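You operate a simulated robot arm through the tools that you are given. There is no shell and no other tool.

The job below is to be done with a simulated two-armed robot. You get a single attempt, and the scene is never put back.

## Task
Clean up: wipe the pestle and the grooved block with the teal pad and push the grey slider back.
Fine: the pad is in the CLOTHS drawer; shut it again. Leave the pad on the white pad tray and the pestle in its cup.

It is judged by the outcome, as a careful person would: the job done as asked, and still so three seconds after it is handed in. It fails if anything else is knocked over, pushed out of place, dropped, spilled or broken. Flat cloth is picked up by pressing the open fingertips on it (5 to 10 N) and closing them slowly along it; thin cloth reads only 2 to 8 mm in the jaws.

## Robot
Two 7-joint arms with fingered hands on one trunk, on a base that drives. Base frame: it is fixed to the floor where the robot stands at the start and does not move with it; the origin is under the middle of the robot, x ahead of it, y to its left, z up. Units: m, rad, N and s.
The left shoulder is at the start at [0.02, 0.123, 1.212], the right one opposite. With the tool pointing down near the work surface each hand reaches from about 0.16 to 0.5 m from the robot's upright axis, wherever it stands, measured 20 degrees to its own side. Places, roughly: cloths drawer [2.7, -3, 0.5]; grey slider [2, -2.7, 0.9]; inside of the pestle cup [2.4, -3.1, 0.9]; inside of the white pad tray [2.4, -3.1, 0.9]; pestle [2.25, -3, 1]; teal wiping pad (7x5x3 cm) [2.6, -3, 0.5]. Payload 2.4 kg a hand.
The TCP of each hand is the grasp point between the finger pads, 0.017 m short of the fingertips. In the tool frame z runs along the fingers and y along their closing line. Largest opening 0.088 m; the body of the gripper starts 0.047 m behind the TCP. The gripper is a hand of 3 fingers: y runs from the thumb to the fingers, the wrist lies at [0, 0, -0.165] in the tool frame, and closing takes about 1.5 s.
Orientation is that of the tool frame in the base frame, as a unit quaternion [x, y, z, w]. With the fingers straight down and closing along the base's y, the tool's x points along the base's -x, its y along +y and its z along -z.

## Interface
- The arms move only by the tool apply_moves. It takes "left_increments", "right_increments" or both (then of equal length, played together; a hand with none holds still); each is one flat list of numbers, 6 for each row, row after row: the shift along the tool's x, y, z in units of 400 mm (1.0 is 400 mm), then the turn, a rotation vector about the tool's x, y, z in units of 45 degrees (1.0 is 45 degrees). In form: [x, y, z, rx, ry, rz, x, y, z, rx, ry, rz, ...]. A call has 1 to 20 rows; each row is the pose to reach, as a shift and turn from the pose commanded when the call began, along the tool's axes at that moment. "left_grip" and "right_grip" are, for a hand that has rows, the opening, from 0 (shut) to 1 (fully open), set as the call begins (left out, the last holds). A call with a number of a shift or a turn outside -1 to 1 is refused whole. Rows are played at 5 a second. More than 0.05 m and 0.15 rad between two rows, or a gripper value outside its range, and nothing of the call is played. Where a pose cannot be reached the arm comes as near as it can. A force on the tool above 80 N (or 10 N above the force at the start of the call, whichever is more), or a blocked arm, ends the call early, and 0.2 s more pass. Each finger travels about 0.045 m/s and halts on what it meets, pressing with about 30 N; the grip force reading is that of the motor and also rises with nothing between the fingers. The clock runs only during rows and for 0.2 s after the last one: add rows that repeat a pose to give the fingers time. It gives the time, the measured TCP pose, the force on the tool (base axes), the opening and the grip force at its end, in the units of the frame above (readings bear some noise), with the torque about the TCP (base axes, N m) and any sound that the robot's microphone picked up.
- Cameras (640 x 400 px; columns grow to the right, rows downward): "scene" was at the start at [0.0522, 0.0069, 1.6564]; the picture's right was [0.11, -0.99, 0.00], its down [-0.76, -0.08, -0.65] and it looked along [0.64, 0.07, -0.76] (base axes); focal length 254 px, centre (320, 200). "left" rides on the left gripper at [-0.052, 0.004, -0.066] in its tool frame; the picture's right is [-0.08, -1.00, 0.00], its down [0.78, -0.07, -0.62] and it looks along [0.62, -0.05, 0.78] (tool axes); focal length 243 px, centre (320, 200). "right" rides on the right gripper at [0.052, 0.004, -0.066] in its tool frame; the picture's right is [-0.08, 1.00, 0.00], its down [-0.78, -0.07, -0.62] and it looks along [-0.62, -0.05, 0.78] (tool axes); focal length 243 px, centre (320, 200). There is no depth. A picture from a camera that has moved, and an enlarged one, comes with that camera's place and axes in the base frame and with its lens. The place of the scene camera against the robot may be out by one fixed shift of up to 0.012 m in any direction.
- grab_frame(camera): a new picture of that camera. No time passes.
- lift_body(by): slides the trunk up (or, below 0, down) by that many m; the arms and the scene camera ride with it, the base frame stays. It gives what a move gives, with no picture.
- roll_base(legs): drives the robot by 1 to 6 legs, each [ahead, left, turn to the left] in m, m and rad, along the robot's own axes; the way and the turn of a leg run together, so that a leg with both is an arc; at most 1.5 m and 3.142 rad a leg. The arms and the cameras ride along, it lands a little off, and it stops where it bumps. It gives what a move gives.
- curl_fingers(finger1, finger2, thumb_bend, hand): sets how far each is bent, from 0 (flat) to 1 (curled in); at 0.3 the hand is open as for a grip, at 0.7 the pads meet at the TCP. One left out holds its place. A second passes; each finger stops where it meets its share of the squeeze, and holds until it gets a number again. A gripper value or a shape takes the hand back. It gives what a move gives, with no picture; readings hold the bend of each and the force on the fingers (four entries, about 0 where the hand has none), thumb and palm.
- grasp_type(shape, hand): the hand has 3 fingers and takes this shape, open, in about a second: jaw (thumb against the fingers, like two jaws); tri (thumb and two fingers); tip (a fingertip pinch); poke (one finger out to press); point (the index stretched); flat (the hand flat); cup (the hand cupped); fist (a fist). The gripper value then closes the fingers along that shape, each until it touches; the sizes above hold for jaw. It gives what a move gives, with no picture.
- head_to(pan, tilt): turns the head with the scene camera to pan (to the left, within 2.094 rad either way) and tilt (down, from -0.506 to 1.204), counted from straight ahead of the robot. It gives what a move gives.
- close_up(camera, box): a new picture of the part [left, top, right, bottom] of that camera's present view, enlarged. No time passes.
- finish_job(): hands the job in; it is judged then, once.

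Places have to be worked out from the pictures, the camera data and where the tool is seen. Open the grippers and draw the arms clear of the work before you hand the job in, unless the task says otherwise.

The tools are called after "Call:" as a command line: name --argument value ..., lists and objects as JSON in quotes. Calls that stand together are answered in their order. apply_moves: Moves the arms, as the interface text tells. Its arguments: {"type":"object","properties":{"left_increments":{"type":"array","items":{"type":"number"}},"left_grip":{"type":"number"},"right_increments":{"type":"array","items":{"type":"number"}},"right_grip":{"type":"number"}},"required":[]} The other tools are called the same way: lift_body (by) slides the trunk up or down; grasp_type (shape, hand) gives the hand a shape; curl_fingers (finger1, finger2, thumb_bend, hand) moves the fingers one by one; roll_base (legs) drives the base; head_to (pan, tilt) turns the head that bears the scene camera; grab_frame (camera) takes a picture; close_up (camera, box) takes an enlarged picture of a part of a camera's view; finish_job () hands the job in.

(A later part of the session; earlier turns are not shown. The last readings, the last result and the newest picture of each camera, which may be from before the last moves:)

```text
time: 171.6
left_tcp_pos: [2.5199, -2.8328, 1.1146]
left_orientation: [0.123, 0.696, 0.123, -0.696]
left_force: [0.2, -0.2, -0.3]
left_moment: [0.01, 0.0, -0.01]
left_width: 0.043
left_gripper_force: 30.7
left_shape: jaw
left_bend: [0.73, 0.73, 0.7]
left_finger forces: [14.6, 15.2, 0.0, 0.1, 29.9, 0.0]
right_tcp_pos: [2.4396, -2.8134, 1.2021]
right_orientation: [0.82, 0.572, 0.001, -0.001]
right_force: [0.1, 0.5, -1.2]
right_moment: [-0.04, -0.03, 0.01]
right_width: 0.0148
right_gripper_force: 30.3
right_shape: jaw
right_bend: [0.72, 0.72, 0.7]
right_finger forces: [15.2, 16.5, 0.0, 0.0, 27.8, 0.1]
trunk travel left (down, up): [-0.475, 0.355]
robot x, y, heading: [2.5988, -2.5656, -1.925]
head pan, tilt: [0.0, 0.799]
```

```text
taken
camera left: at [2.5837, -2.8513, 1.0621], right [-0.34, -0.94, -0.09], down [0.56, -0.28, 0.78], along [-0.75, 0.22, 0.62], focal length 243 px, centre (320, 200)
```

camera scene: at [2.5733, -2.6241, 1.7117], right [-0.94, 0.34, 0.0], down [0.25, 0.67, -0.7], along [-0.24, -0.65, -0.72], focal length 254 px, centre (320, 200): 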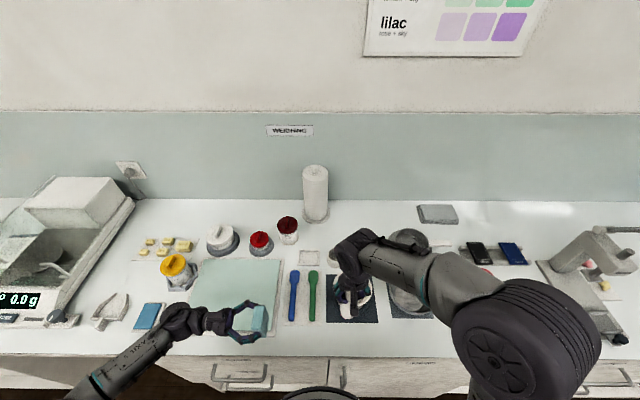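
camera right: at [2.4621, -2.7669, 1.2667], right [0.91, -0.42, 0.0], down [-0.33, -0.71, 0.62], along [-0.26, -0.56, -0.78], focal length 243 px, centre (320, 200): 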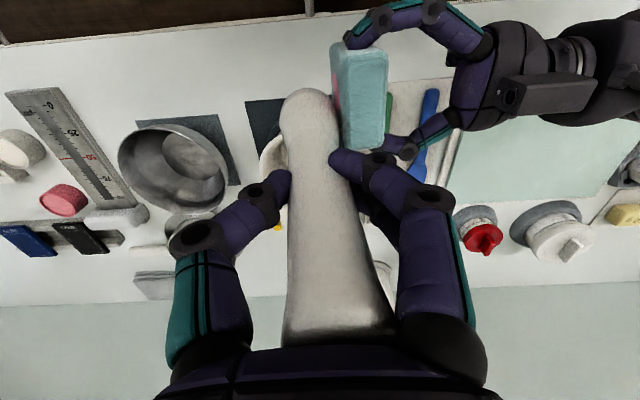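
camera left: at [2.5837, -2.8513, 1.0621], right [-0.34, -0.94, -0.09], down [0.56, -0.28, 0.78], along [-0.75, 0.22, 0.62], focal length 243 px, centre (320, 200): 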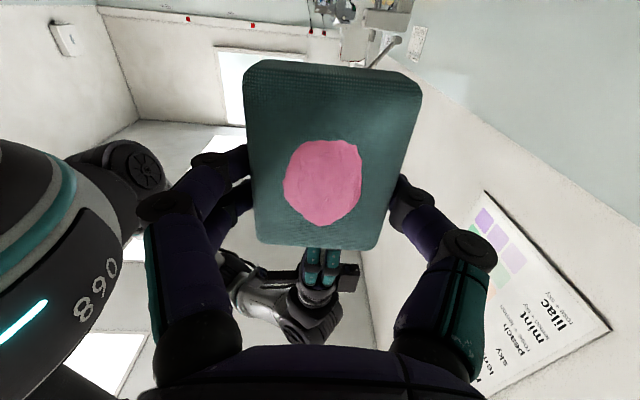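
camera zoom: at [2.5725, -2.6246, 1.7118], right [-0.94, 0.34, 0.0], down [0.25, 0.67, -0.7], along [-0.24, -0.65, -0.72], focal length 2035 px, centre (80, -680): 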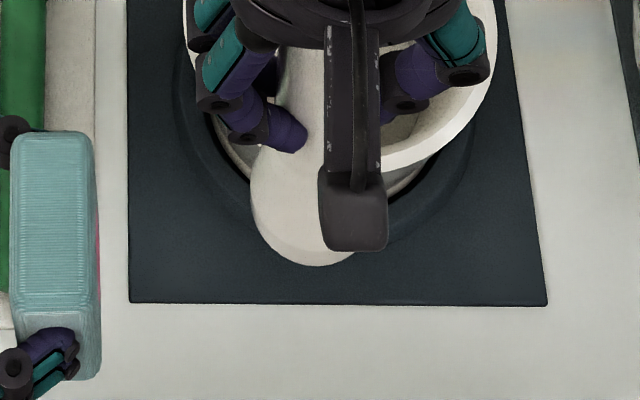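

From above the head looks clean now, and the stain is on the pad. To check the underside I move the pad hand away a bit and tilt the pestle so that its end faces my scene camera.

Call:
apply_moves --left_increments '[0, 0, -0.05, 0, 0, 0, 0, 0, -0.1, 0, 0, 0, 0, 0, -0.15, 0, 0, 0, 0, 0, -0.15, 0, 0, 0, 0, 0, -0.15, 0, 0, 0, 0, 0, -0.15, 0, 0, 0, 0, 0, -0.15, 0, 0, 0]' --right_increments '[0, 0, 0, 0, 0.143, 0, 0, 0, 0, 0, 0.286, 0, 0, 0, 0, 0, 0.429, 0, 0, 0, 0, 0, 0.571, 0, 0, 0, 0, 0, 0.714, 0, 0, 0, 0, 0, 0.857, 0, 0, 0, 0, 0, 1.0, 0]' --left_grip 0.42 --right_grip 0.0

Call:
close_up --camera "scene" --box '[290, 260, 418, 400]'

Call:
grab_frame --camera "left"

```text
time: 173.2
left_tcp_pos: [2.5765, -2.8527, 1.1131]
left_orientation: [-0.124, -0.696, -0.123, 0.696]
left_force: [-0.1, -0.3, -0.2]
left_moment: [-0.01, 0.03, 0.01]
left_width: 0.043
left_gripper_force: 29.8
left_shape: jaw
left_bend: [0.73, 0.73, 0.7]
left_finger forces: [14.7, 15.3, 0.1, 0.0, 29.9, 0.0]
right_tcp_pos: [2.4413, -2.8144, 1.2008]
right_orientation: [0.757, 0.529, 0.315, -0.22]
right_force: [-0.6, -0.2, -2.2]
right_moment: [-0.02, -0.01, 0.01]
right_width: 0.0147
right_gripper_force: 29.8
right_shape: jaw
right_bend: [0.72, 0.72, 0.7]
right_finger forces: [13.3, 17.3, 0.0, 0.0, 26.7, 0.0]
trunk travel left (down, up): [-0.475, 0.355]
robot x, y, heading: [2.5972, -2.5648, -1.919]
head pan, tilt: [0.0, 0.799]
```

```text
2.86 times, centred on (354, 330) of scene
camera zoom: at [2.5722, -2.6251, 1.7117], right [-0.94, 0.34, 0.0], down [0.25, 0.67, -0.7], along [-0.24, -0.65, -0.72], focal length 727 px, centre (223, -171)
```

zoom: 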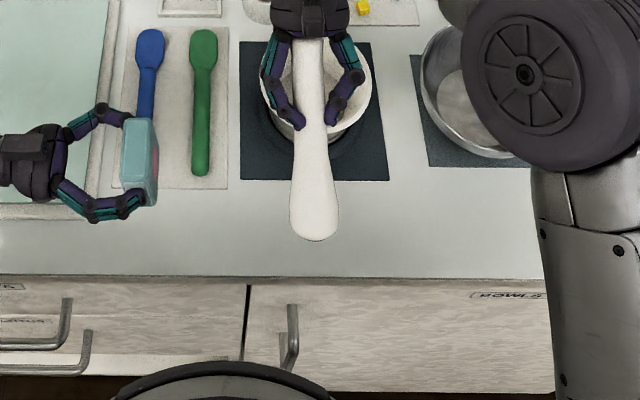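

```text
taken
camera left: at [2.64, -2.8726, 1.0621], right [-0.34, -0.94, -0.09], down [0.56, -0.28, 0.78], along [-0.75, 0.22, 0.62], focal length 243 px, centre (320, 200)
```

left: 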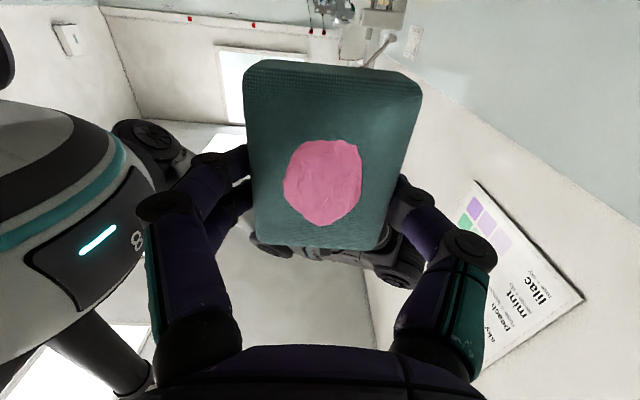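

The upper side of the head is clean. I tilt another 35° to see the very end.

Call:
apply_moves --right_increments '[0, 0, 0, 0, 0.143, 0, 0, 0, 0, 0, 0.286, 0, 0, 0, 0, 0, 0.429, 0, 0, 0, 0, 0, 0.571, 0, 0, 0, 0, 0, 0.714, 0, 0, 0, 0, 0, 0.8, 0]' --right_grip 0.0

Call:
close_up --camera "scene" --box '[310, 260, 410, 360]'

```text
time: 174.6
left_tcp_pos: [2.5759, -2.8542, 1.1137]
left_orientation: [-0.124, -0.696, -0.124, 0.697]
left_force: [-0.3, 0.6, -0.7]
left_moment: [0.0, 0.01, 0.0]
left_width: 0.0429
left_gripper_force: 29.9
left_shape: jaw
left_bend: [0.73, 0.73, 0.7]
left_finger forces: [14.6, 15.3, 0.0, 0.0, 29.9, 0.1]
right_tcp_pos: [2.4538, -2.7647, 1.2399]
right_orientation: [0.691, 0.439, 0.47, -0.331]
right_force: [-0.3, -0.1, -2.4]
right_moment: [-0.04, -0.01, 0.01]
right_width: 0.0146
right_gripper_force: 30.0
right_shape: jaw
right_bend: [0.72, 0.72, 0.7]
right_finger forces: [14.1, 17.8, 0.0, 0.0, 26.8, 0.0]
right hand out of reach, approached as far as the arm can: row 2, 3, 4, 5, 6
trunk travel left (down, up): [-0.475, 0.355]
robot x, y, heading: [2.5973, -2.5674, -1.922]
head pan, tilt: [0.0, 0.799]
```

```text
4.00 times, centred on (360, 310) of scene
camera zoom: at [2.5748, -2.6266, 1.7117], right [-0.94, 0.34, 0.0], down [0.25, 0.67, -0.7], along [-0.24, -0.65, -0.72], focal length 1017 px, centre (160, -240)
```

zoom: 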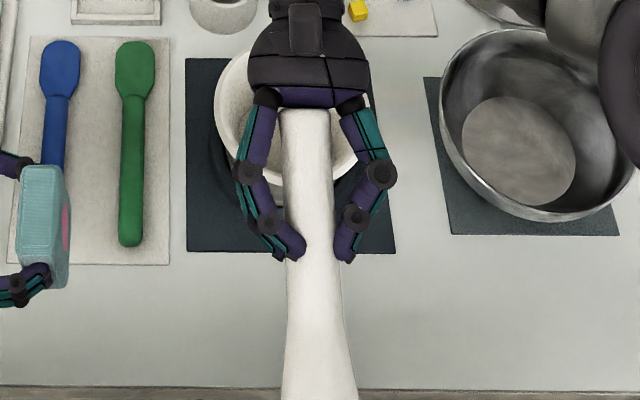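

The arm reached its limit but the pestle end is now turned toward me. I zoom in on it.

Call:
close_up --camera "scene" --box '[330, 320, 410, 400]'

Call:
grab_frame --camera "right"

```text
5.00 times, centred on (370, 360) of scene
camera zoom: at [2.5748, -2.6266, 1.7117], right [-0.94, 0.34, 0.0], down [0.25, 0.67, -0.7], along [-0.24, -0.65, -0.72], focal length 1272 px, centre (70, -600)
```

zoom: 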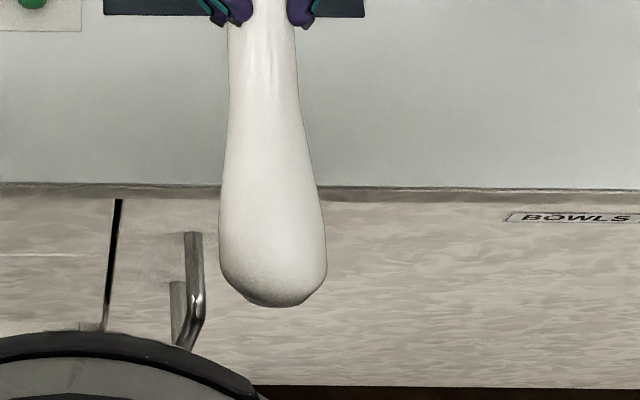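

```text
taken
camera right: at [2.4441, -2.808, 1.3097], right [0.9, -0.42, -0.12], down [-0.42, -0.74, -0.52], along [0.13, 0.52, -0.85], focal length 243 px, centre (320, 200)
```

right: 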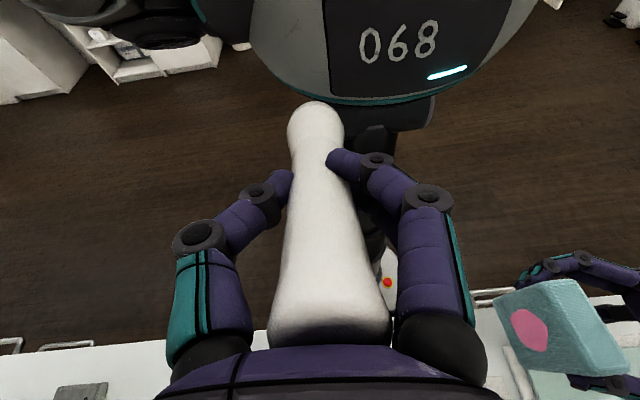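

No pink is left on the pestle from any side I can see. I turn the right hand back to pointing straight down.

Call:
apply_moves --right_increments '[0, 0, 0, 0, -0.14, 0, 0, 0, 0, 0, -0.28, 0, 0, 0, 0, 0, -0.42, 0, 0, 0, 0, 0, -0.56, 0, 0, 0, 0, 0, -0.7, 0, 0, 0, 0, 0, -0.8, 0]' --right_grip 0.0

Call:
apply_moves --right_increments '[0, 0, 0, 0, -0.14, 0, 0, 0, 0, 0, -0.28, 0, 0, 0, 0, 0, -0.42, 0, 0, 0, 0, 0, -0.56, 0, 0, 0, 0, 0, -0.7, 0, 0, 0, 0, 0, -0.756, 0]' --right_grip 0.0

Call:
grab_frame --camera "right"

```text
time: 176.0
left_tcp_pos: [2.5766, -2.8532, 1.114]
left_orientation: [-0.122, -0.696, -0.123, 0.696]
left_force: [0.3, -0.8, -0.5]
left_moment: [-0.02, 0.02, -0.06]
left_width: 0.043
left_gripper_force: 29.5
left_shape: jaw
left_bend: [0.73, 0.73, 0.7]
left_finger forces: [14.7, 15.3, 0.0, 0.0, 29.9, 0.0]
right_tcp_pos: [2.4529, -2.7643, 1.2372]
right_orientation: [0.803, 0.52, 0.233, -0.177]
right_force: [-0.5, 0.2, -1.7]
right_moment: [-0.03, -0.01, 0.02]
right_width: 0.0145
right_gripper_force: 30.0
right_shape: jaw
right_bend: [0.73, 0.72, 0.7]
right_finger forces: [13.7, 17.5, 0.0, 0.0, 26.7, 0.0]
trunk travel left (down, up): [-0.475, 0.355]
robot x, y, heading: [2.5985, -2.5625, -1.923]
head pan, tilt: [0.0, 0.799]
```

```text
time: 177.4
left_tcp_pos: [2.5772, -2.8538, 1.1138]
left_orientation: [0.124, 0.697, 0.124, -0.696]
left_force: [0.1, 0.7, -0.5]
left_moment: [0.01, 0.03, 0.02]
left_width: 0.0431
left_gripper_force: 29.7
left_shape: jaw
left_bend: [0.73, 0.73, 0.7]
left_finger forces: [14.8, 15.3, 0.0, 0.0, 29.9, 0.1]
right_tcp_pos: [2.4519, -2.7648, 1.2372]
right_orientation: [0.836, 0.549, -0.012, -0.017]
right_force: [-0.3, -0.2, -1.5]
right_moment: [0.01, 0.0, 0.04]
right_width: 0.0147
right_gripper_force: 30.1
right_shape: jaw
right_bend: [0.73, 0.72, 0.7]
right_finger forces: [13.7, 17.4, 0.0, 0.0, 26.7, 0.1]
trunk travel left (down, up): [-0.475, 0.355]
robot x, y, heading: [2.5959, -2.5622, -1.922]
head pan, tilt: [0.0, 0.799]
```

```text
taken
camera right: at [2.48, -2.7199, 1.3014], right [0.88, -0.47, -0.04], down [-0.35, -0.7, 0.62], along [-0.32, -0.54, -0.78], focal length 243 px, centre (320, 200)
```

right: 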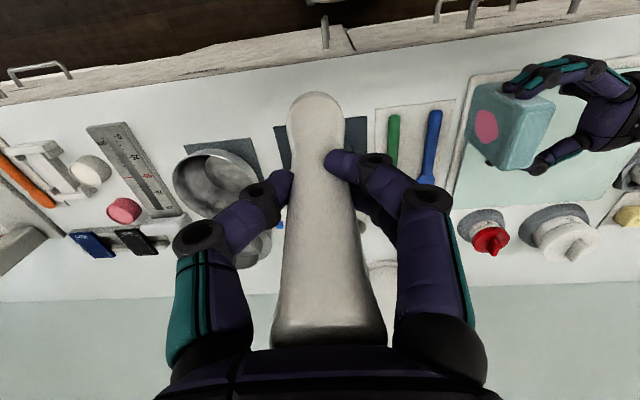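

The pestle is aligned with the hand's axis. I correct the small residual tilt and yaw, drive 3 cm closer, and view the cup with the right camera.

Call:
apply_moves --right_increments '[0, 0, 0, -0.026, 0, -0.035, 0, 0, 0, -0.052, 0, -0.07, 0, 0, 0, -0.052, 0, -0.07]' --right_grip 0.0

Call:
roll_base --legs '[[0.03, 0.02, 0]]'

Call:
apply_moves --right_increments '[-0.1, 0, 0, 0, 0, 0, -0.2, 0, 0, 0, 0, 0, -0.3, 0, 0, 0, 0, 0, -0.4, 0, 0, 0, 0, 0]' --right_grip 0.0

Call:
grab_frame --camera "right"

Call:
grab_frame --camera "scene"

```text
time: 178.2
left_tcp_pos: [2.5762, -2.8533, 1.1143]
left_orientation: [-0.124, -0.696, -0.124, 0.696]
left_force: [-0.5, 0.4, -0.2]
left_moment: [0.03, 0.03, 0.03]
left_width: 0.0429
left_gripper_force: 29.6
left_shape: jaw
left_bend: [0.73, 0.73, 0.7]
left_finger forces: [14.7, 15.1, 0.0, 0.0, 29.9, 0.1]
right_tcp_pos: [2.4533, -2.7644, 1.2372]
right_orientation: [0.82, 0.572, 0.001, 0.0]
right_force: [-0.7, 0.0, -1.5]
right_moment: [0.0, 0.01, 0.02]
right_width: 0.0144
right_gripper_force: 29.6
right_shape: jaw
right_bend: [0.73, 0.72, 0.7]
right_finger forces: [13.7, 17.4, 0.0, 0.1, 26.8, 0.1]
trunk travel left (down, up): [-0.475, 0.355]
robot x, y, heading: [2.5978, -2.569, -1.921]
head pan, tilt: [0.0, 0.799]
```

```text
time: 179.1
left_tcp_pos: [2.5859, -2.8893, 1.1141]
left_orientation: [-0.124, -0.696, -0.125, 0.696]
left_force: [-0.2, -0.5, -0.3]
left_moment: [0.03, 0.0, 0.01]
left_width: 0.043
left_gripper_force: 30.0
left_shape: jaw
left_bend: [0.73, 0.73, 0.7]
left_finger forces: [14.5, 15.3, 0.1, 0.0, 29.9, 0.0]
right_tcp_pos: [2.463, -2.8022, 1.2366]
right_orientation: [0.82, 0.572, 0.002, -0.001]
right_force: [0.1, -0.2, -1.7]
right_moment: [0.02, -0.01, 0.04]
right_width: 0.0142
right_gripper_force: 30.0
right_shape: jaw
right_bend: [0.73, 0.72, 0.7]
right_finger forces: [13.6, 17.4, 0.0, 0.0, 26.6, 0.0]
trunk travel left (down, up): [-0.475, 0.355]
robot x, y, heading: [2.6085, -2.6011, -1.918]
head pan, tilt: [0.0, 0.799]
```

```text
time: 180.1
left_tcp_pos: [2.585, -2.8885, 1.1133]
left_orientation: [0.124, 0.696, 0.124, -0.696]
left_force: [0.1, -0.2, -0.1]
left_moment: [-0.01, 0.04, -0.01]
left_width: 0.0429
left_gripper_force: 30.2
left_shape: jaw
left_bend: [0.73, 0.73, 0.7]
left_finger forces: [14.7, 15.3, 0.1, 0.0, 29.9, 0.0]
right_tcp_pos: [2.4049, -2.951, 1.236]
right_orientation: [0.82, 0.572, 0.002, -0.002]
right_force: [0.1, 0.1, -0.7]
right_moment: [-0.01, -0.01, -0.01]
right_width: 0.0147
right_gripper_force: 29.8
right_shape: jaw
right_bend: [0.73, 0.72, 0.7]
right_finger forces: [14.0, 17.1, 0.0, 0.0, 26.4, 0.1]
trunk travel left (down, up): [-0.475, 0.355]
robot x, y, heading: [2.6069, -2.6019, -1.921]
head pan, tilt: [0.0, 0.799]
```

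```text
taken
camera right: at [2.4272, -2.9035, 1.3005], right [0.91, -0.42, 0.0], down [-0.33, -0.71, 0.62], along [-0.26, -0.56, -0.79], focal length 243 px, centre (320, 200)
```

right: 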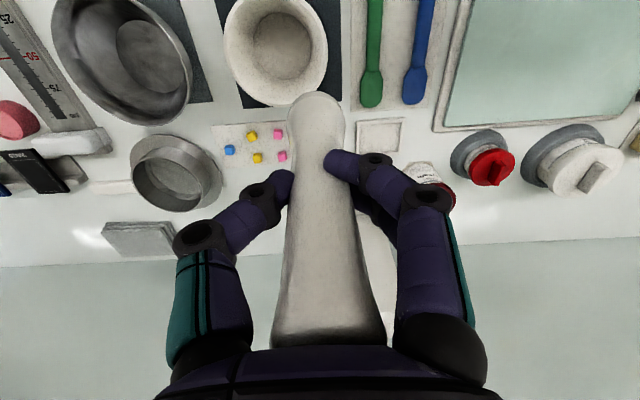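

```text
taken
camera scene: at [2.581, -2.6613, 1.7117], right [-0.94, 0.34, 0.0], down [0.25, 0.67, -0.7], along [-0.24, -0.65, -0.72], focal length 254 px, centre (320, 200)
```

scene: 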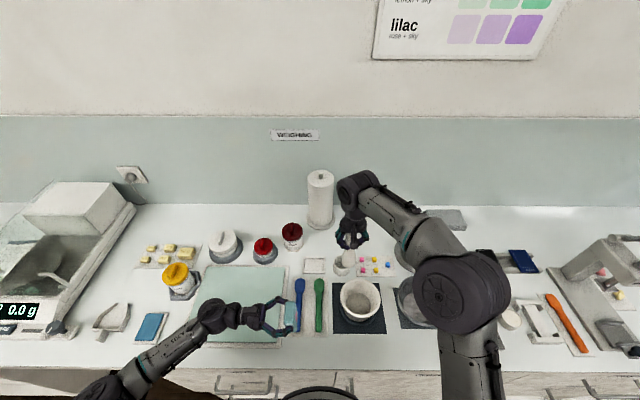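

The right camera's view of the cup is hidden by the pestle, so I align using the scene camera.

Call:
close_up --camera "scene" --box '[290, 215, 402, 285]'

```text
5.71 times, centred on (346, 250) of scene
camera zoom: at [2.581, -2.6613, 1.7117], right [-0.94, 0.34, 0.0], down [0.25, 0.67, -0.7], along [-0.24, -0.65, -0.72], focal length 1453 px, centre (171, -86)
```

zoom: 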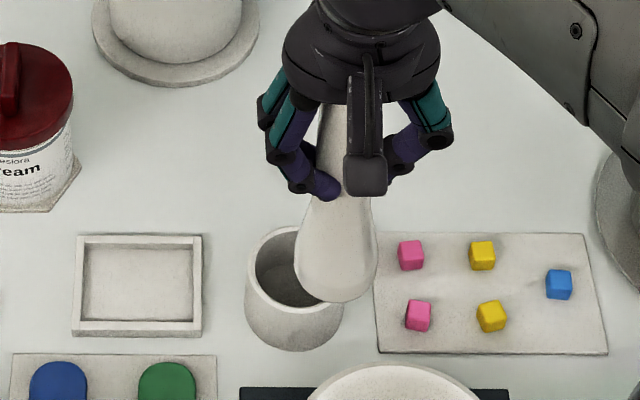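

In the scene view the pestle bottom and the cup centre have the same sideways position (s ≈ 3.266). The cup centre is at f ≈ 2.058 with its rim at z ≈ 0.944. I lower the hand to TCP z 1.10, then move forward above the cup with a 10° forward tilt.

Call:
apply_moves --right_increments '[0, 0, 0.085, 0, 0, 0, 0, 0, 0.17, 0, 0, 0, 0, 0, 0.255, 0, 0, 0, 0, 0, 0.335, 0, 0, 0, -0.06, 0, 0.335, 0, -0.055, 0, -0.12, 0, 0.335, 0, -0.11, 0, -0.18, 0, 0.335, 0, -0.165, 0, -0.24, 0, 0.335, 0, -0.222, 0]' --right_grip 0.0

Call:
close_up --camera "scene" --box '[290, 215, 402, 285]'

Call:
grab_frame --camera "right"

```text
time: 181.8
left_tcp_pos: [2.5859, -2.8886, 1.1136]
left_orientation: [0.123, 0.696, 0.124, -0.696]
left_force: [-0.2, 0.7, 0.2]
left_moment: [0.01, 0.02, -0.01]
left_width: 0.0429
left_gripper_force: 30.1
left_shape: jaw
left_bend: [0.73, 0.73, 0.7]
left_finger forces: [14.6, 15.2, 0.0, 0.0, 29.8, 0.1]
right_tcp_pos: [2.3738, -3.0391, 1.102]
right_orientation: [0.817, 0.57, -0.07, 0.048]
right_force: [0.1, 1.1, -2.2]
right_moment: [0.02, -0.02, 0.0]
right_width: 0.014
right_gripper_force: 30.3
right_shape: jaw
right_bend: [0.73, 0.72, 0.7]
right_finger forces: [14.6, 18.5, 0.0, 0.0, 25.2, 0.0]
trunk travel left (down, up): [-0.475, 0.355]
robot x, y, heading: [2.6071, -2.5994, -1.92]
head pan, tilt: [0.0, 0.799]
```

```text
5.71 times, centred on (346, 250) of scene
camera zoom: at [2.5809, -2.6606, 1.7117], right [-0.94, 0.34, 0.0], down [0.25, 0.67, -0.7], along [-0.24, -0.65, -0.72], focal length 1453 px, centre (171, -86)
```

zoom: 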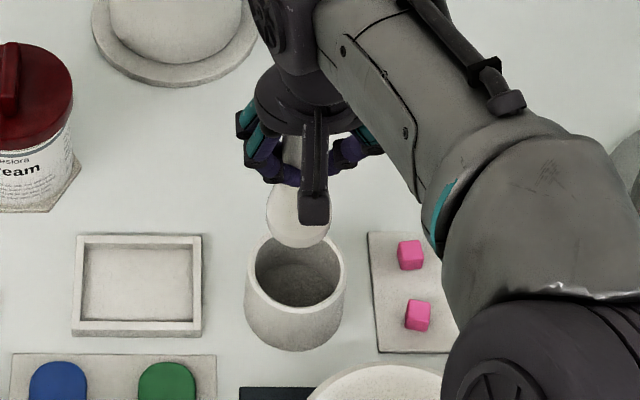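

```text
taken
camera right: at [2.3997, -2.982, 1.1557], right [0.91, -0.42, 0.01], down [-0.29, -0.6, 0.75], along [-0.31, -0.68, -0.67], focal length 243 px, centre (320, 200)
```

right: 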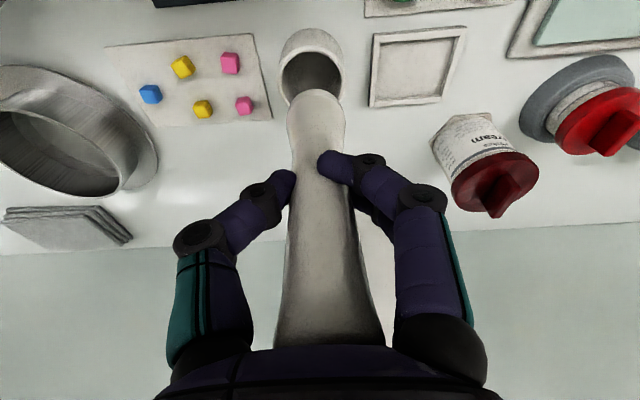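

Both cameras agree: the pestle end needs to move only 4 mm to the right and 2 mm forward to be centred over the cup. I correct that and lower until the end is just inside the rim.

Call:
apply_moves --right_increments '[-0.005, -0.01, 0.001, 0, 0, 0, 0.0037, -0.01, 0.05, 0, 0, 0, 0.0124, -0.01, 0.0995, 0, 0, 0, 0.019, -0.01, 0.137, 0, 0, 0, 0.019, -0.01, 0.137, 0, 0, 0]' --right_grip 0.0

Call:
close_up --camera "scene" --box '[290, 215, 402, 285]'

Call:
grab_frame --camera "right"

```text
time: 183.1
left_tcp_pos: [2.5849, -2.888, 1.1134]
left_orientation: [-0.124, -0.696, -0.124, 0.696]
left_force: [-0.7, 1.1, -0.8]
left_moment: [0.01, 0.0, 0.02]
left_width: 0.0428
left_gripper_force: 29.8
left_shape: jaw
left_bend: [0.73, 0.73, 0.7]
left_finger forces: [14.7, 15.3, 0.0, 0.1, 30.0, 0.1]
right_tcp_pos: [2.3684, -3.0394, 1.0463]
right_orientation: [0.817, 0.57, -0.072, 0.049]
right_force: [0.2, -0.5, -1.0]
right_moment: [0.02, -0.01, 0.0]
right_width: 0.0135
right_gripper_force: 29.9
right_shape: jaw
right_bend: [0.74, 0.72, 0.7]
right_finger forces: [14.3, 18.4, 0.0, 0.1, 25.1, 0.0]
trunk travel left (down, up): [-0.475, 0.355]
robot x, y, heading: [2.6097, -2.6021, -1.92]
head pan, tilt: [0.0, 0.799]
```

```text
5.71 times, centred on (346, 250) of scene
camera zoom: at [2.581, -2.6601, 1.7118], right [-0.94, 0.34, 0.0], down [0.25, 0.67, -0.7], along [-0.24, -0.65, -0.72], focal length 1453 px, centre (171, -86)
```

zoom: 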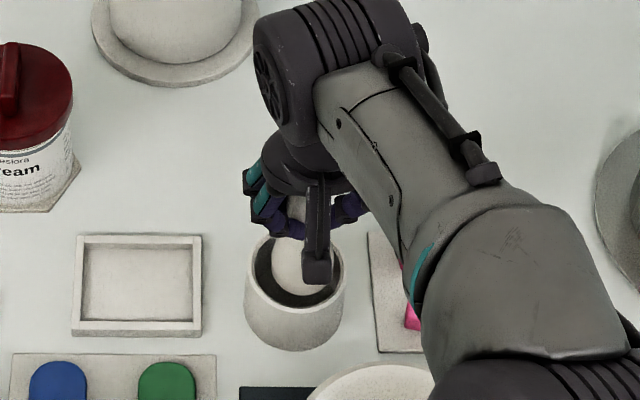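

```text
taken
camera right: at [2.3938, -2.9819, 1.1014], right [0.91, -0.42, 0.01], down [-0.29, -0.6, 0.75], along [-0.31, -0.68, -0.67], focal length 243 px, centre (320, 200)
```

right: 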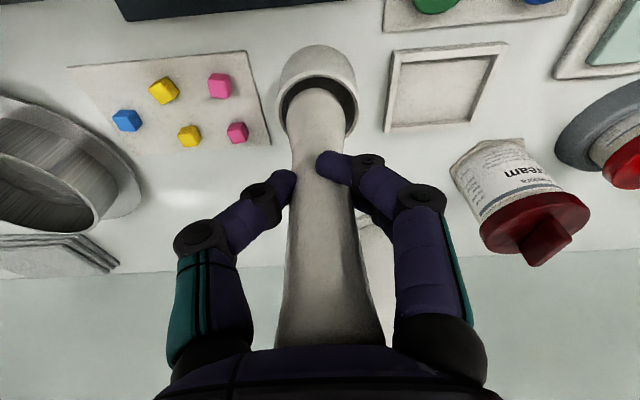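

The pestle's end is inside the rim with even gaps on both sides. I lower another 3 cm.

Call:
apply_moves --right_increments '[0.006, 0, 0.025, 0, 0, 0, 0.012, 0, 0.05, 0, 0, 0, 0.018, 0, 0.07, 0, 0, 0]' --right_grip 0.0

Call:
grab_frame --camera "right"

Call:
close_up --camera "scene" --box '[290, 215, 402, 285]'

```text
time: 183.8
left_tcp_pos: [2.5847, -2.8896, 1.1124]
left_orientation: [-0.124, -0.696, -0.124, 0.696]
left_force: [0.9, -0.7, 0.4]
left_moment: [-0.03, -0.03, -0.01]
left_width: 0.0431
left_gripper_force: 30.1
left_shape: jaw
left_bend: [0.73, 0.73, 0.7]
left_finger forces: [14.7, 15.1, 0.0, 0.1, 29.8, 0.0]
right_tcp_pos: [2.3703, -3.0372, 1.0186]
right_orientation: [0.817, 0.569, -0.071, 0.05]
right_force: [-0.4, -1.3, -1.6]
right_moment: [-0.09, -0.01, 0.01]
right_width: 0.0134
right_gripper_force: 29.4
right_shape: jaw
right_bend: [0.74, 0.72, 0.7]
right_finger forces: [13.2, 19.0, 0.1, 0.0, 25.1, 0.0]
trunk travel left (down, up): [-0.475, 0.355]
robot x, y, heading: [2.6078, -2.6026, -1.914]
head pan, tilt: [0.0, 0.799]
```

```text
taken
camera right: at [2.3957, -2.9801, 1.0725], right [0.91, -0.42, 0.01], down [-0.29, -0.6, 0.75], along [-0.31, -0.68, -0.66], focal length 243 px, centre (320, 200)
```

right: 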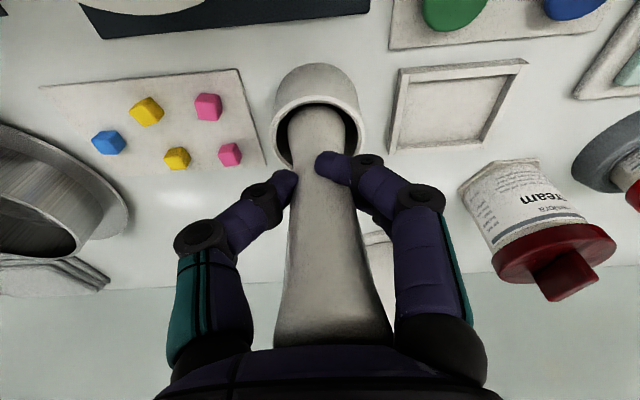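

```text
5.71 times, centred on (346, 250) of scene
camera zoom: at [2.5809, -2.6604, 1.7117], right [-0.94, 0.34, 0.0], down [0.25, 0.67, -0.7], along [-0.24, -0.65, -0.72], focal length 1453 px, centre (171, -86)
```

zoom: 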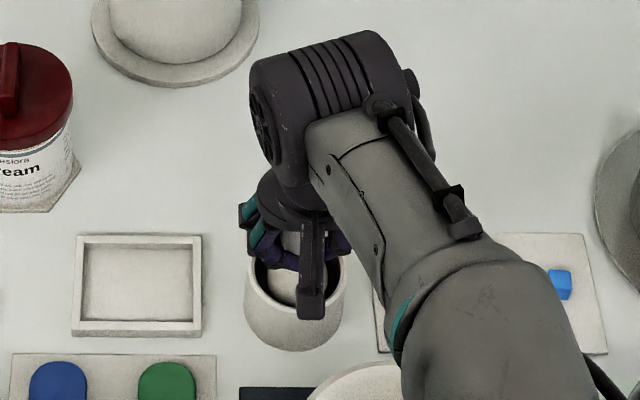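

Slight side contact only. I lower further in small steps to set the pestle on the cup's floor.

Call:
apply_moves --right_increments '[0.002, 0, 0.01, 0, 0, 0, 0.004, 0, 0.02, 0, 0, 0]' --right_grip 0.0

Call:
apply_moves --right_increments '[0.001, 0, 0.006, 0, 0, 0, 0.002, 0, 0.012, 0, 0, 0]' --right_grip 0.0

```text
time: 184.4
left_tcp_pos: [2.5845, -2.8889, 1.1146]
left_orientation: [-0.124, -0.696, -0.124, 0.696]
left_force: [0.4, 0.1, -0.3]
left_moment: [-0.05, 0.04, -0.02]
left_width: 0.0428
left_gripper_force: 29.9
left_shape: jaw
left_bend: [0.73, 0.73, 0.7]
left_finger forces: [14.6, 15.2, 0.1, 0.0, 29.8, 0.0]
right_tcp_pos: [2.371, -3.0347, 1.0111]
right_orientation: [0.817, 0.57, -0.07, 0.05]
right_force: [-0.4, -1.5, -0.9]
right_moment: [-0.13, 0.05, 0.03]
right_width: 0.0135
right_gripper_force: 29.1
right_shape: jaw
right_bend: [0.74, 0.72, 0.7]
right_finger forces: [13.5, 19.3, 0.0, 0.0, 24.8, 0.0]
right hand out of reach, approached as far as the arm can: row 2
trunk travel left (down, up): [-0.475, 0.355]
robot x, y, heading: [2.6058, -2.6001, -1.917]
head pan, tilt: [0.0, 0.799]
```

```text
time: 185.1
left_tcp_pos: [2.5845, -2.8894, 1.1139]
left_orientation: [0.124, 0.696, 0.124, -0.696]
left_force: [0.1, 1.1, 0.6]
left_moment: [0.03, 0.01, 0.01]
left_width: 0.043
left_gripper_force: 30.2
left_shape: jaw
left_bend: [0.73, 0.73, 0.7]
left_finger forces: [14.7, 15.2, 0.0, 0.1, 29.9, 0.0]
right_tcp_pos: [2.3701, -3.0344, 1.0071]
right_orientation: [0.818, 0.569, -0.071, 0.049]
right_force: [-1.1, -2.7, 0.3]
right_moment: [-0.14, 0.01, 0.01]
right_width: 0.0135
right_gripper_force: 29.9
right_shape: jaw
right_bend: [0.74, 0.72, 0.7]
right_finger forces: [13.2, 19.5, 0.0, 0.0, 24.5, 0.1]
trunk travel left (down, up): [-0.475, 0.355]
robot x, y, heading: [2.6105, -2.6037, -1.921]
head pan, tilt: [0.0, 0.799]
```

The cup now carries the pestle's weight and the side forces are small. I open the right hand.

Call:
apply_moves --right_increments '[0, 0, 0, 0, 0, 0, 0, 0, 0, 0, 0, 0, 0, 0, 0, 0, 0, 0, 0, 0, 0, 0, 0, 0, 0, 0, 0, 0, 0, 0, 0, 0, 0, 0, 0, 0]' --right_grip 0.75

Call:
grab_frame --camera "right"

Call:
close_up --camera "scene" --box '[290, 215, 402, 285]'

```text
time: 186.4
left_tcp_pos: [2.5849, -2.8885, 1.1127]
left_orientation: [0.124, 0.696, 0.124, -0.696]
left_force: [-0.6, 0.1, 0.2]
left_moment: [0.03, -0.01, -0.03]
left_width: 0.043
left_gripper_force: 29.9
left_shape: jaw
left_bend: [0.73, 0.73, 0.7]
left_finger forces: [14.6, 15.2, 0.1, 0.0, 30.0, 0.1]
right_tcp_pos: [2.3707, -3.0331, 1.0068]
right_orientation: [0.817, 0.57, -0.071, 0.049]
right_force: [0.1, 0.0, -0.2]
right_moment: [0.01, 0.0, 0.01]
right_width: 0.0658
right_gripper_force: 0.0
right_shape: jaw
right_bend: [0.64, 0.64, 0.6]
right_finger forces: [0.0, 0.0, 0.0, 0.0, 0.0, 0.1]
trunk travel left (down, up): [-0.475, 0.355]
robot x, y, heading: [2.6109, -2.5983, -1.919]
head pan, tilt: [0.0, 0.799]
```

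```text
taken
camera right: at [2.3964, -2.9767, 1.0609], right [0.91, -0.42, 0.01], down [-0.29, -0.6, 0.75], along [-0.31, -0.68, -0.67], focal length 243 px, centre (320, 200)
```

right: 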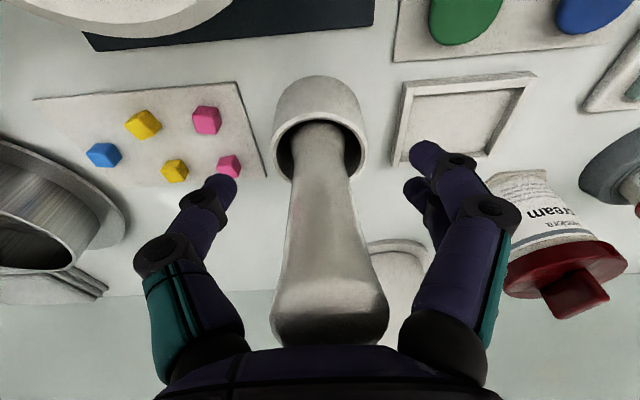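

```text
5.71 times, centred on (346, 250) of scene
camera zoom: at [2.5811, -2.66, 1.7118], right [-0.94, 0.34, 0.0], down [0.25, 0.67, -0.7], along [-0.24, -0.65, -0.72], focal length 1453 px, centre (171, -86)
```

zoom: 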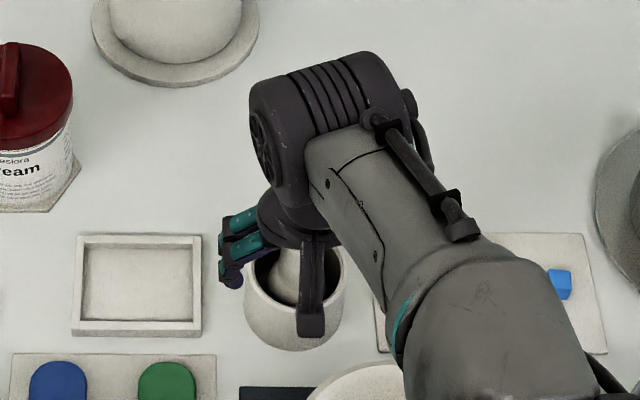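

The pestle stands free in its cup. I withdraw the right hand straight up along its axis.

Call:
apply_moves --right_increments '[0, 0, -0.06, 0, 0, 0, 0, 0, -0.14, 0, 0, 0, 0, 0, -0.22, 0, 0, 0, 0, 0, -0.3, 0, 0, 0]' --right_grip 0.75

Call:
grab_frame --camera "right"

Call:
close_up --camera "scene" --box '[290, 215, 402, 285]'

```text
time: 187.4
left_tcp_pos: [2.5856, -2.888, 1.1137]
left_orientation: [0.124, 0.696, 0.124, -0.696]
left_force: [-0.9, -0.1, -0.5]
left_moment: [-0.02, -0.04, -0.02]
left_width: 0.0429
left_gripper_force: 30.2
left_shape: jaw
left_bend: [0.73, 0.73, 0.7]
left_finger forces: [14.7, 15.2, 0.1, 0.1, 30.0, 0.0]
right_tcp_pos: [2.3772, -3.0144, 1.1241]
right_orientation: [0.818, 0.569, -0.07, 0.05]
right_force: [0.1, -0.2, -0.2]
right_moment: [0.03, -0.01, 0.0]
right_width: 0.0656
right_gripper_force: 0.0
right_shape: jaw
right_bend: [0.64, 0.64, 0.6]
right_finger forces: [0.0, 0.0, 0.0, 0.0, 0.0, 0.0]
trunk travel left (down, up): [-0.475, 0.355]
robot x, y, heading: [2.6068, -2.6028, -1.919]
head pan, tilt: [0.0, 0.799]
```

```text
taken
camera right: at [2.4031, -2.9563, 1.1786], right [0.91, -0.42, 0.01], down [-0.29, -0.6, 0.75], along [-0.31, -0.68, -0.67], focal length 243 px, centre (320, 200)
```

right: 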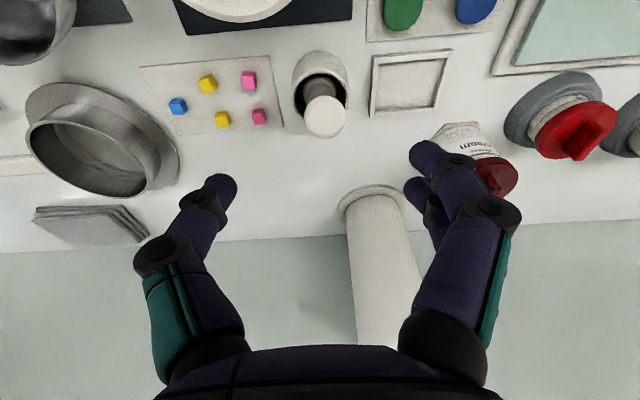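

```text
5.71 times, centred on (346, 250) of scene
camera zoom: at [2.5812, -2.6596, 1.7118], right [-0.94, 0.34, 0.0], down [0.25, 0.67, -0.7], along [-0.24, -0.65, -0.72], focal length 1453 px, centre (171, -86)
```

zoom: 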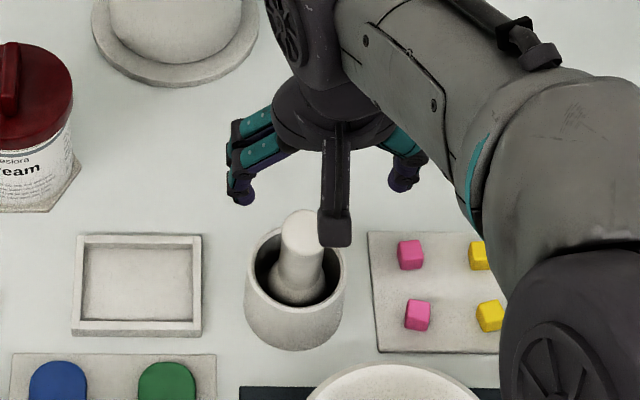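

The pestle now stands in its cup. I retract the right hand back, up and to the right, and begin turning the left hand back to pointing down for the tray.

Call:
apply_moves --left_increments '[0, 0, 0, 0, -0.143, 0, 0, 0, 0, 0, -0.286, 0, 0, 0, 0, 0, -0.429, 0, 0, 0, 0, 0, -0.571, 0, 0, 0, 0, 0, -0.714, 0, 0, 0, 0, 0, -0.857, 0, 0, 0, 0, 0, -1.0, 0]' --right_increments '[0.02, -0.01, -0.06, 0, 0, 0, 0.08, -0.04, -0.12, 0, 0.04, 0, 0.16, -0.07, -0.17, 0, 0.08, 0, 0.24, -0.1, -0.21, 0, 0.12, 0, 0.32, -0.14, -0.24, 0, 0.16, 0, 0.4, -0.17, -0.265, 0, 0.2, 0, 0.4575, -0.2, -0.284, 0, 0.222, 0]' --left_grip 0.42 --right_grip 0.75

Call:
apply_moves --left_increments '[0, 0, 0, 0, -0.143, 0, 0, 0, 0, 0, -0.286, 0, 0, 0, 0, 0, -0.429, 0, 0, 0, 0, 0, -0.571, 0, 0, 0, 0, 0, -0.714, 0, 0, 0, 0, 0, -0.857, 0, 0, 0, 0, 0, -1.0, 0]' --left_grip 0.42

Call:
grab_frame --camera "scene"

Call:
grab_frame --camera "left"

```text
time: 189.1
left_tcp_pos: [2.5847, -2.8891, 1.1131]
left_orientation: [0.162, 0.91, 0.067, -0.375]
left_force: [0.5, 0.3, 0.1]
left_moment: [0.01, -0.01, 0.02]
left_width: 0.0431
left_gripper_force: 29.9
left_shape: jaw
left_bend: [0.73, 0.73, 0.7]
left_finger forces: [14.6, 15.2, 0.0, 0.1, 29.8, 0.0]
right_tcp_pos: [2.3698, -2.7975, 1.2059]
right_orientation: [0.821, 0.571, 0.001, -0.001]
right_force: [0.8, -0.6, -0.9]
right_moment: [-0.01, -0.06, 0.03]
right_width: 0.0659
right_gripper_force: 0.2
right_shape: jaw
right_bend: [0.64, 0.64, 0.6]
right_finger forces: [0.0, 0.0, 0.0, 0.0, 0.0, 0.1]
trunk travel left (down, up): [-0.475, 0.355]
robot x, y, heading: [2.6098, -2.6017, -1.924]
head pan, tilt: [0.0, 0.799]
```

```text
time: 190.7
left_tcp_pos: [2.5846, -2.8879, 1.1135]
left_orientation: [0.174, 0.985, 0.0, 0.001]
left_force: [0.0, 0.0, 0.6]
left_moment: [0.02, 0.01, 0.03]
left_width: 0.043
left_gripper_force: 30.8
left_shape: jaw
left_bend: [0.73, 0.73, 0.7]
left_finger forces: [14.5, 15.0, 0.1, 0.1, 29.4, 0.0]
right_tcp_pos: [2.3697, -2.7977, 1.206]
right_orientation: [0.821, 0.572, 0.001, -0.001]
right_force: [-0.7, 0.3, -0.1]
right_moment: [0.0, 0.0, 0.02]
right_width: 0.0656
right_gripper_force: 0.0
right_shape: jaw
right_bend: [0.64, 0.64, 0.6]
right_finger forces: [0.0, 0.1, 0.0, 0.1, 0.1, 0.0]
trunk travel left (down, up): [-0.475, 0.355]
robot x, y, heading: [2.606, -2.6031, -1.926]
head pan, tilt: [0.0, 0.799]
```

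```text
taken
camera scene: at [2.5803, -2.6596, 1.7118], right [-0.94, 0.34, 0.0], down [0.25, 0.67, -0.7], along [-0.24, -0.65, -0.72], focal length 254 px, centre (320, 200)
```

scene: 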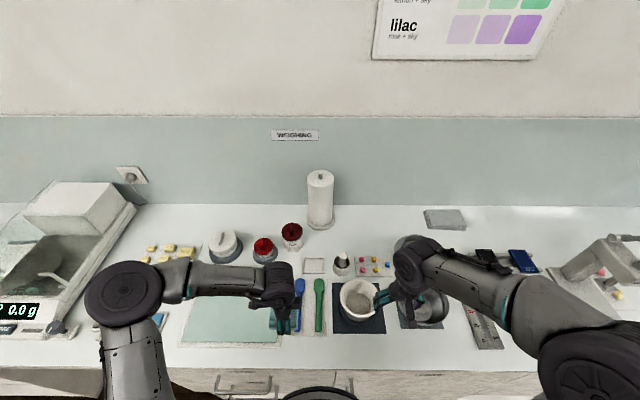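

```text
taken
camera left: at [2.6354, -2.9026, 1.1804], right [-0.26, -0.96, 0.0], down [-0.76, 0.21, 0.62], along [-0.6, 0.16, -0.78], focal length 243 px, centre (320, 200)
```

left: 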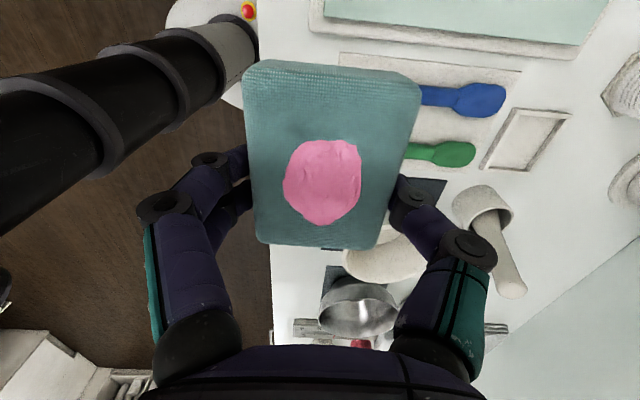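

The pad hangs level in the left hand, and the tray and cup are in the left camera's view. I enlarge to locate the tray relative to the hand.

Call:
close_up --camera "left" --box '[420, 80, 620, 205]'

Call:
close_up --camera "scene" --box '[280, 235, 392, 305]'

```text
3.20 times, centred on (520, 142) of left
camera zoom: at [2.6354, -2.9026, 1.1804], right [-0.26, -0.96, 0.0], down [-0.76, 0.21, 0.62], along [-0.6, 0.16, -0.78], focal length 776 px, centre (-320, 384)
```

zoom: 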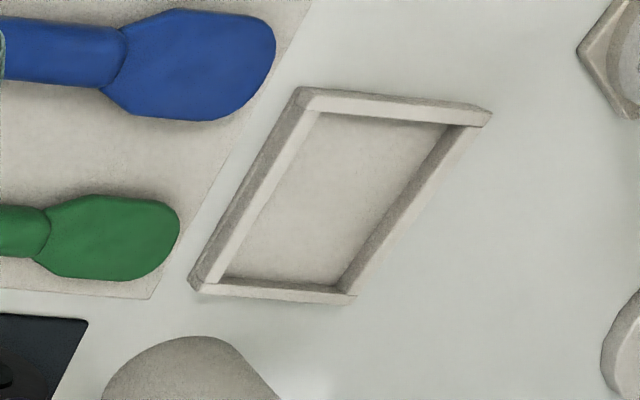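

```text
5.71 times, centred on (336, 270) of scene
camera zoom: at [2.5803, -2.6596, 1.7118], right [-0.94, 0.34, 0.0], down [0.25, 0.67, -0.7], along [-0.24, -0.65, -0.72], focal length 1453 px, centre (229, -200)
```

zoom: 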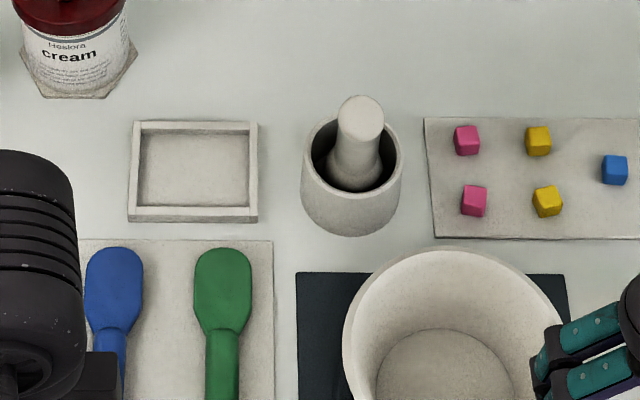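

The tray centre is about 0.26 m forward and 0.06 m right of the TCP, with an outer size of about 8 × 7 cm. That is at the edge of the arm's reach, so I shift the base 6 cm to the right to line the left shoulder up with it.

Call:
roll_base --legs '[[0, -0.06, 0.003]]'

Call:
apply_moves --left_increments '[0, -0.05, 0, 0.06, 0, 0, 0, -0.11, 0, 0.12, 0, 0, 0, -0.17, 0, 0.18, 0, 0, 0, -0.23, 0, 0.24, 0, 0, 0, -0.29, 0, 0.3, 0, 0, 0, -0.35, 0, 0.36, 0, 0]' --left_grip 0.42

Call:
grab_frame --camera "left"

Call:
grab_frame --camera "scene"

```text
time: 191.8
left_tcp_pos: [2.5319, -2.8647, 1.1145]
left_orientation: [0.172, 0.985, 0.001, 0.001]
left_force: [-0.6, 0.0, 0.5]
left_moment: [-0.03, -0.01, 0.0]
left_width: 0.043
left_gripper_force: 30.1
left_shape: jaw
left_bend: [0.73, 0.73, 0.7]
left_finger forces: [14.5, 15.1, 0.0, 0.0, 29.5, 0.1]
right_tcp_pos: [2.3174, -2.7755, 1.2065]
right_orientation: [0.819, 0.574, -0.001, -0.001]
right_force: [0.0, -0.2, -0.6]
right_moment: [-0.01, 0.01, 0.0]
right_width: 0.0658
right_gripper_force: 0.1
right_shape: jaw
right_bend: [0.64, 0.64, 0.6]
right_finger forces: [0.0, 0.0, 0.1, 0.0, 0.0, 0.0]
trunk travel left (down, up): [-0.475, 0.355]
robot x, y, heading: [2.5516, -2.5773, -1.915]
head pan, tilt: [0.0, 0.799]
stopped in leg 1: the robot was blocked; the commanded pose is now the measured one
```

```text
time: 193.2
left_tcp_pos: [2.4832, -2.999, 1.113]
left_orientation: [0.169, 0.975, -0.14, -0.024]
left_force: [0.3, -0.2, 0.7]
left_moment: [-0.05, -0.02, 0.0]
left_width: 0.0428
left_gripper_force: 29.5
left_shape: jaw
left_bend: [0.73, 0.73, 0.7]
left_finger forces: [14.6, 14.8, 0.0, 0.0, 29.4, 0.0]
right_tcp_pos: [2.3157, -2.7768, 1.2075]
right_orientation: [0.819, 0.574, 0.001, 0.0]
right_force: [0.4, -0.4, -0.2]
right_moment: [0.0, -0.04, 0.0]
right_width: 0.0656
right_gripper_force: 0.0
right_shape: jaw
right_bend: [0.64, 0.64, 0.6]
right_finger forces: [0.0, 0.1, 0.1, 0.1, 0.1, 0.0]
trunk travel left (down, up): [-0.475, 0.355]
robot x, y, heading: [2.5521, -2.5745, -1.914]
head pan, tilt: [0.0, 0.799]
```

```text
taken
camera left: at [2.5417, -2.9948, 1.1755], right [-0.24, -0.93, 0.28], down [-0.7, 0.37, 0.61], along [-0.67, -0.04, -0.74], focal length 243 px, centre (320, 200)
```

left: 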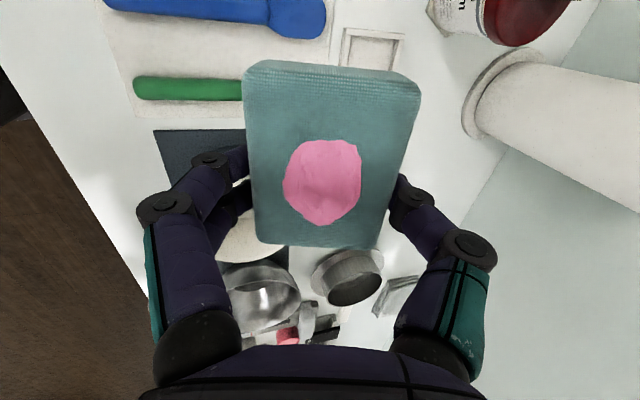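

```text
taken
camera scene: at [2.5261, -2.6369, 1.7117], right [-0.94, 0.34, 0.0], down [0.24, 0.68, -0.7], along [-0.24, -0.66, -0.72], focal length 254 px, centre (320, 200)
```

scene: 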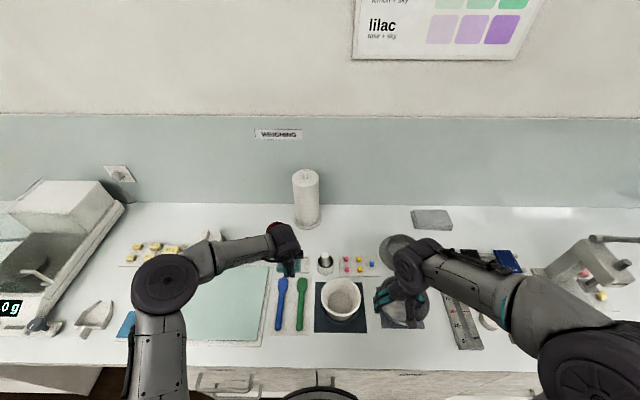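

The base gave a "blocked" notice at the end of that short move, but it stands where I wanted it and nothing visible was disturbed. The hand is now tilted 16° with TCP at f 1.957, s 3.366. I move forward 0.105 m to bring the pad above the tray, still well above everything.

Call:
apply_moves --left_increments '[0.004, -0.06, 0.018, 0, 0, 0, 0.008, -0.12, 0.036, 0.02, 0, 0, 0.0125, -0.18, 0.054, 0.04, 0, 0, 0.0125, -0.252, 0.0737, 0.04, 0, 0]' --left_grip 0.42

Call:
grab_frame --camera "left"

Call:
close_up --camera "scene" --box '[240, 210, 368, 290]'

```text
time: 194.2
left_tcp_pos: [2.4434, -3.0909, 1.1133]
left_orientation: [0.172, 0.973, -0.155, -0.026]
left_force: [-0.5, -0.4, -0.1]
left_moment: [-0.02, 0.0, 0.03]
left_width: 0.0428
left_gripper_force: 29.5
left_shape: jaw
left_bend: [0.73, 0.73, 0.7]
left_finger forces: [14.3, 14.9, 0.0, 0.0, 29.2, 0.1]
right_tcp_pos: [2.316, -2.7767, 1.2062]
right_orientation: [0.819, 0.574, 0.001, 0.0]
right_force: [0.1, 0.2, -0.2]
right_moment: [0.01, 0.0, -0.01]
right_width: 0.0657
right_gripper_force: 0.0
right_shape: jaw
right_bend: [0.64, 0.64, 0.6]
right_finger forces: [0.0, 0.1, 0.0, 0.0, 0.0, 0.0]
trunk travel left (down, up): [-0.475, 0.355]
robot x, y, heading: [2.5514, -2.5766, -1.914]
head pan, tilt: [0.0, 0.799]
```

```text
taken
camera left: at [2.5012, -3.0857, 1.1743], right [-0.24, -0.92, 0.31], down [-0.69, 0.39, 0.61], along [-0.68, -0.06, -0.73], focal length 243 px, centre (320, 200)
```

left: 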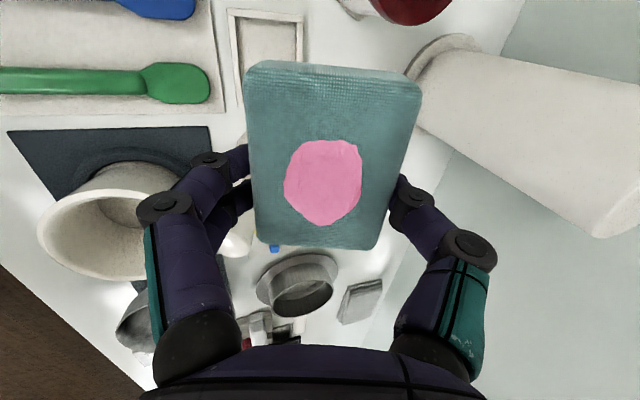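

```text
5.00 times, centred on (304, 250) of scene
camera zoom: at [2.5248, -2.6364, 1.7117], right [-0.94, 0.34, 0.0], down [0.24, 0.67, -0.7], along [-0.23, -0.66, -0.72], focal length 1272 px, centre (400, -50)
```

zoom: 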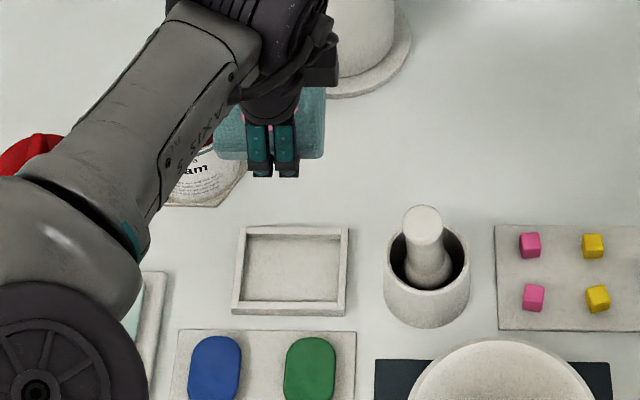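

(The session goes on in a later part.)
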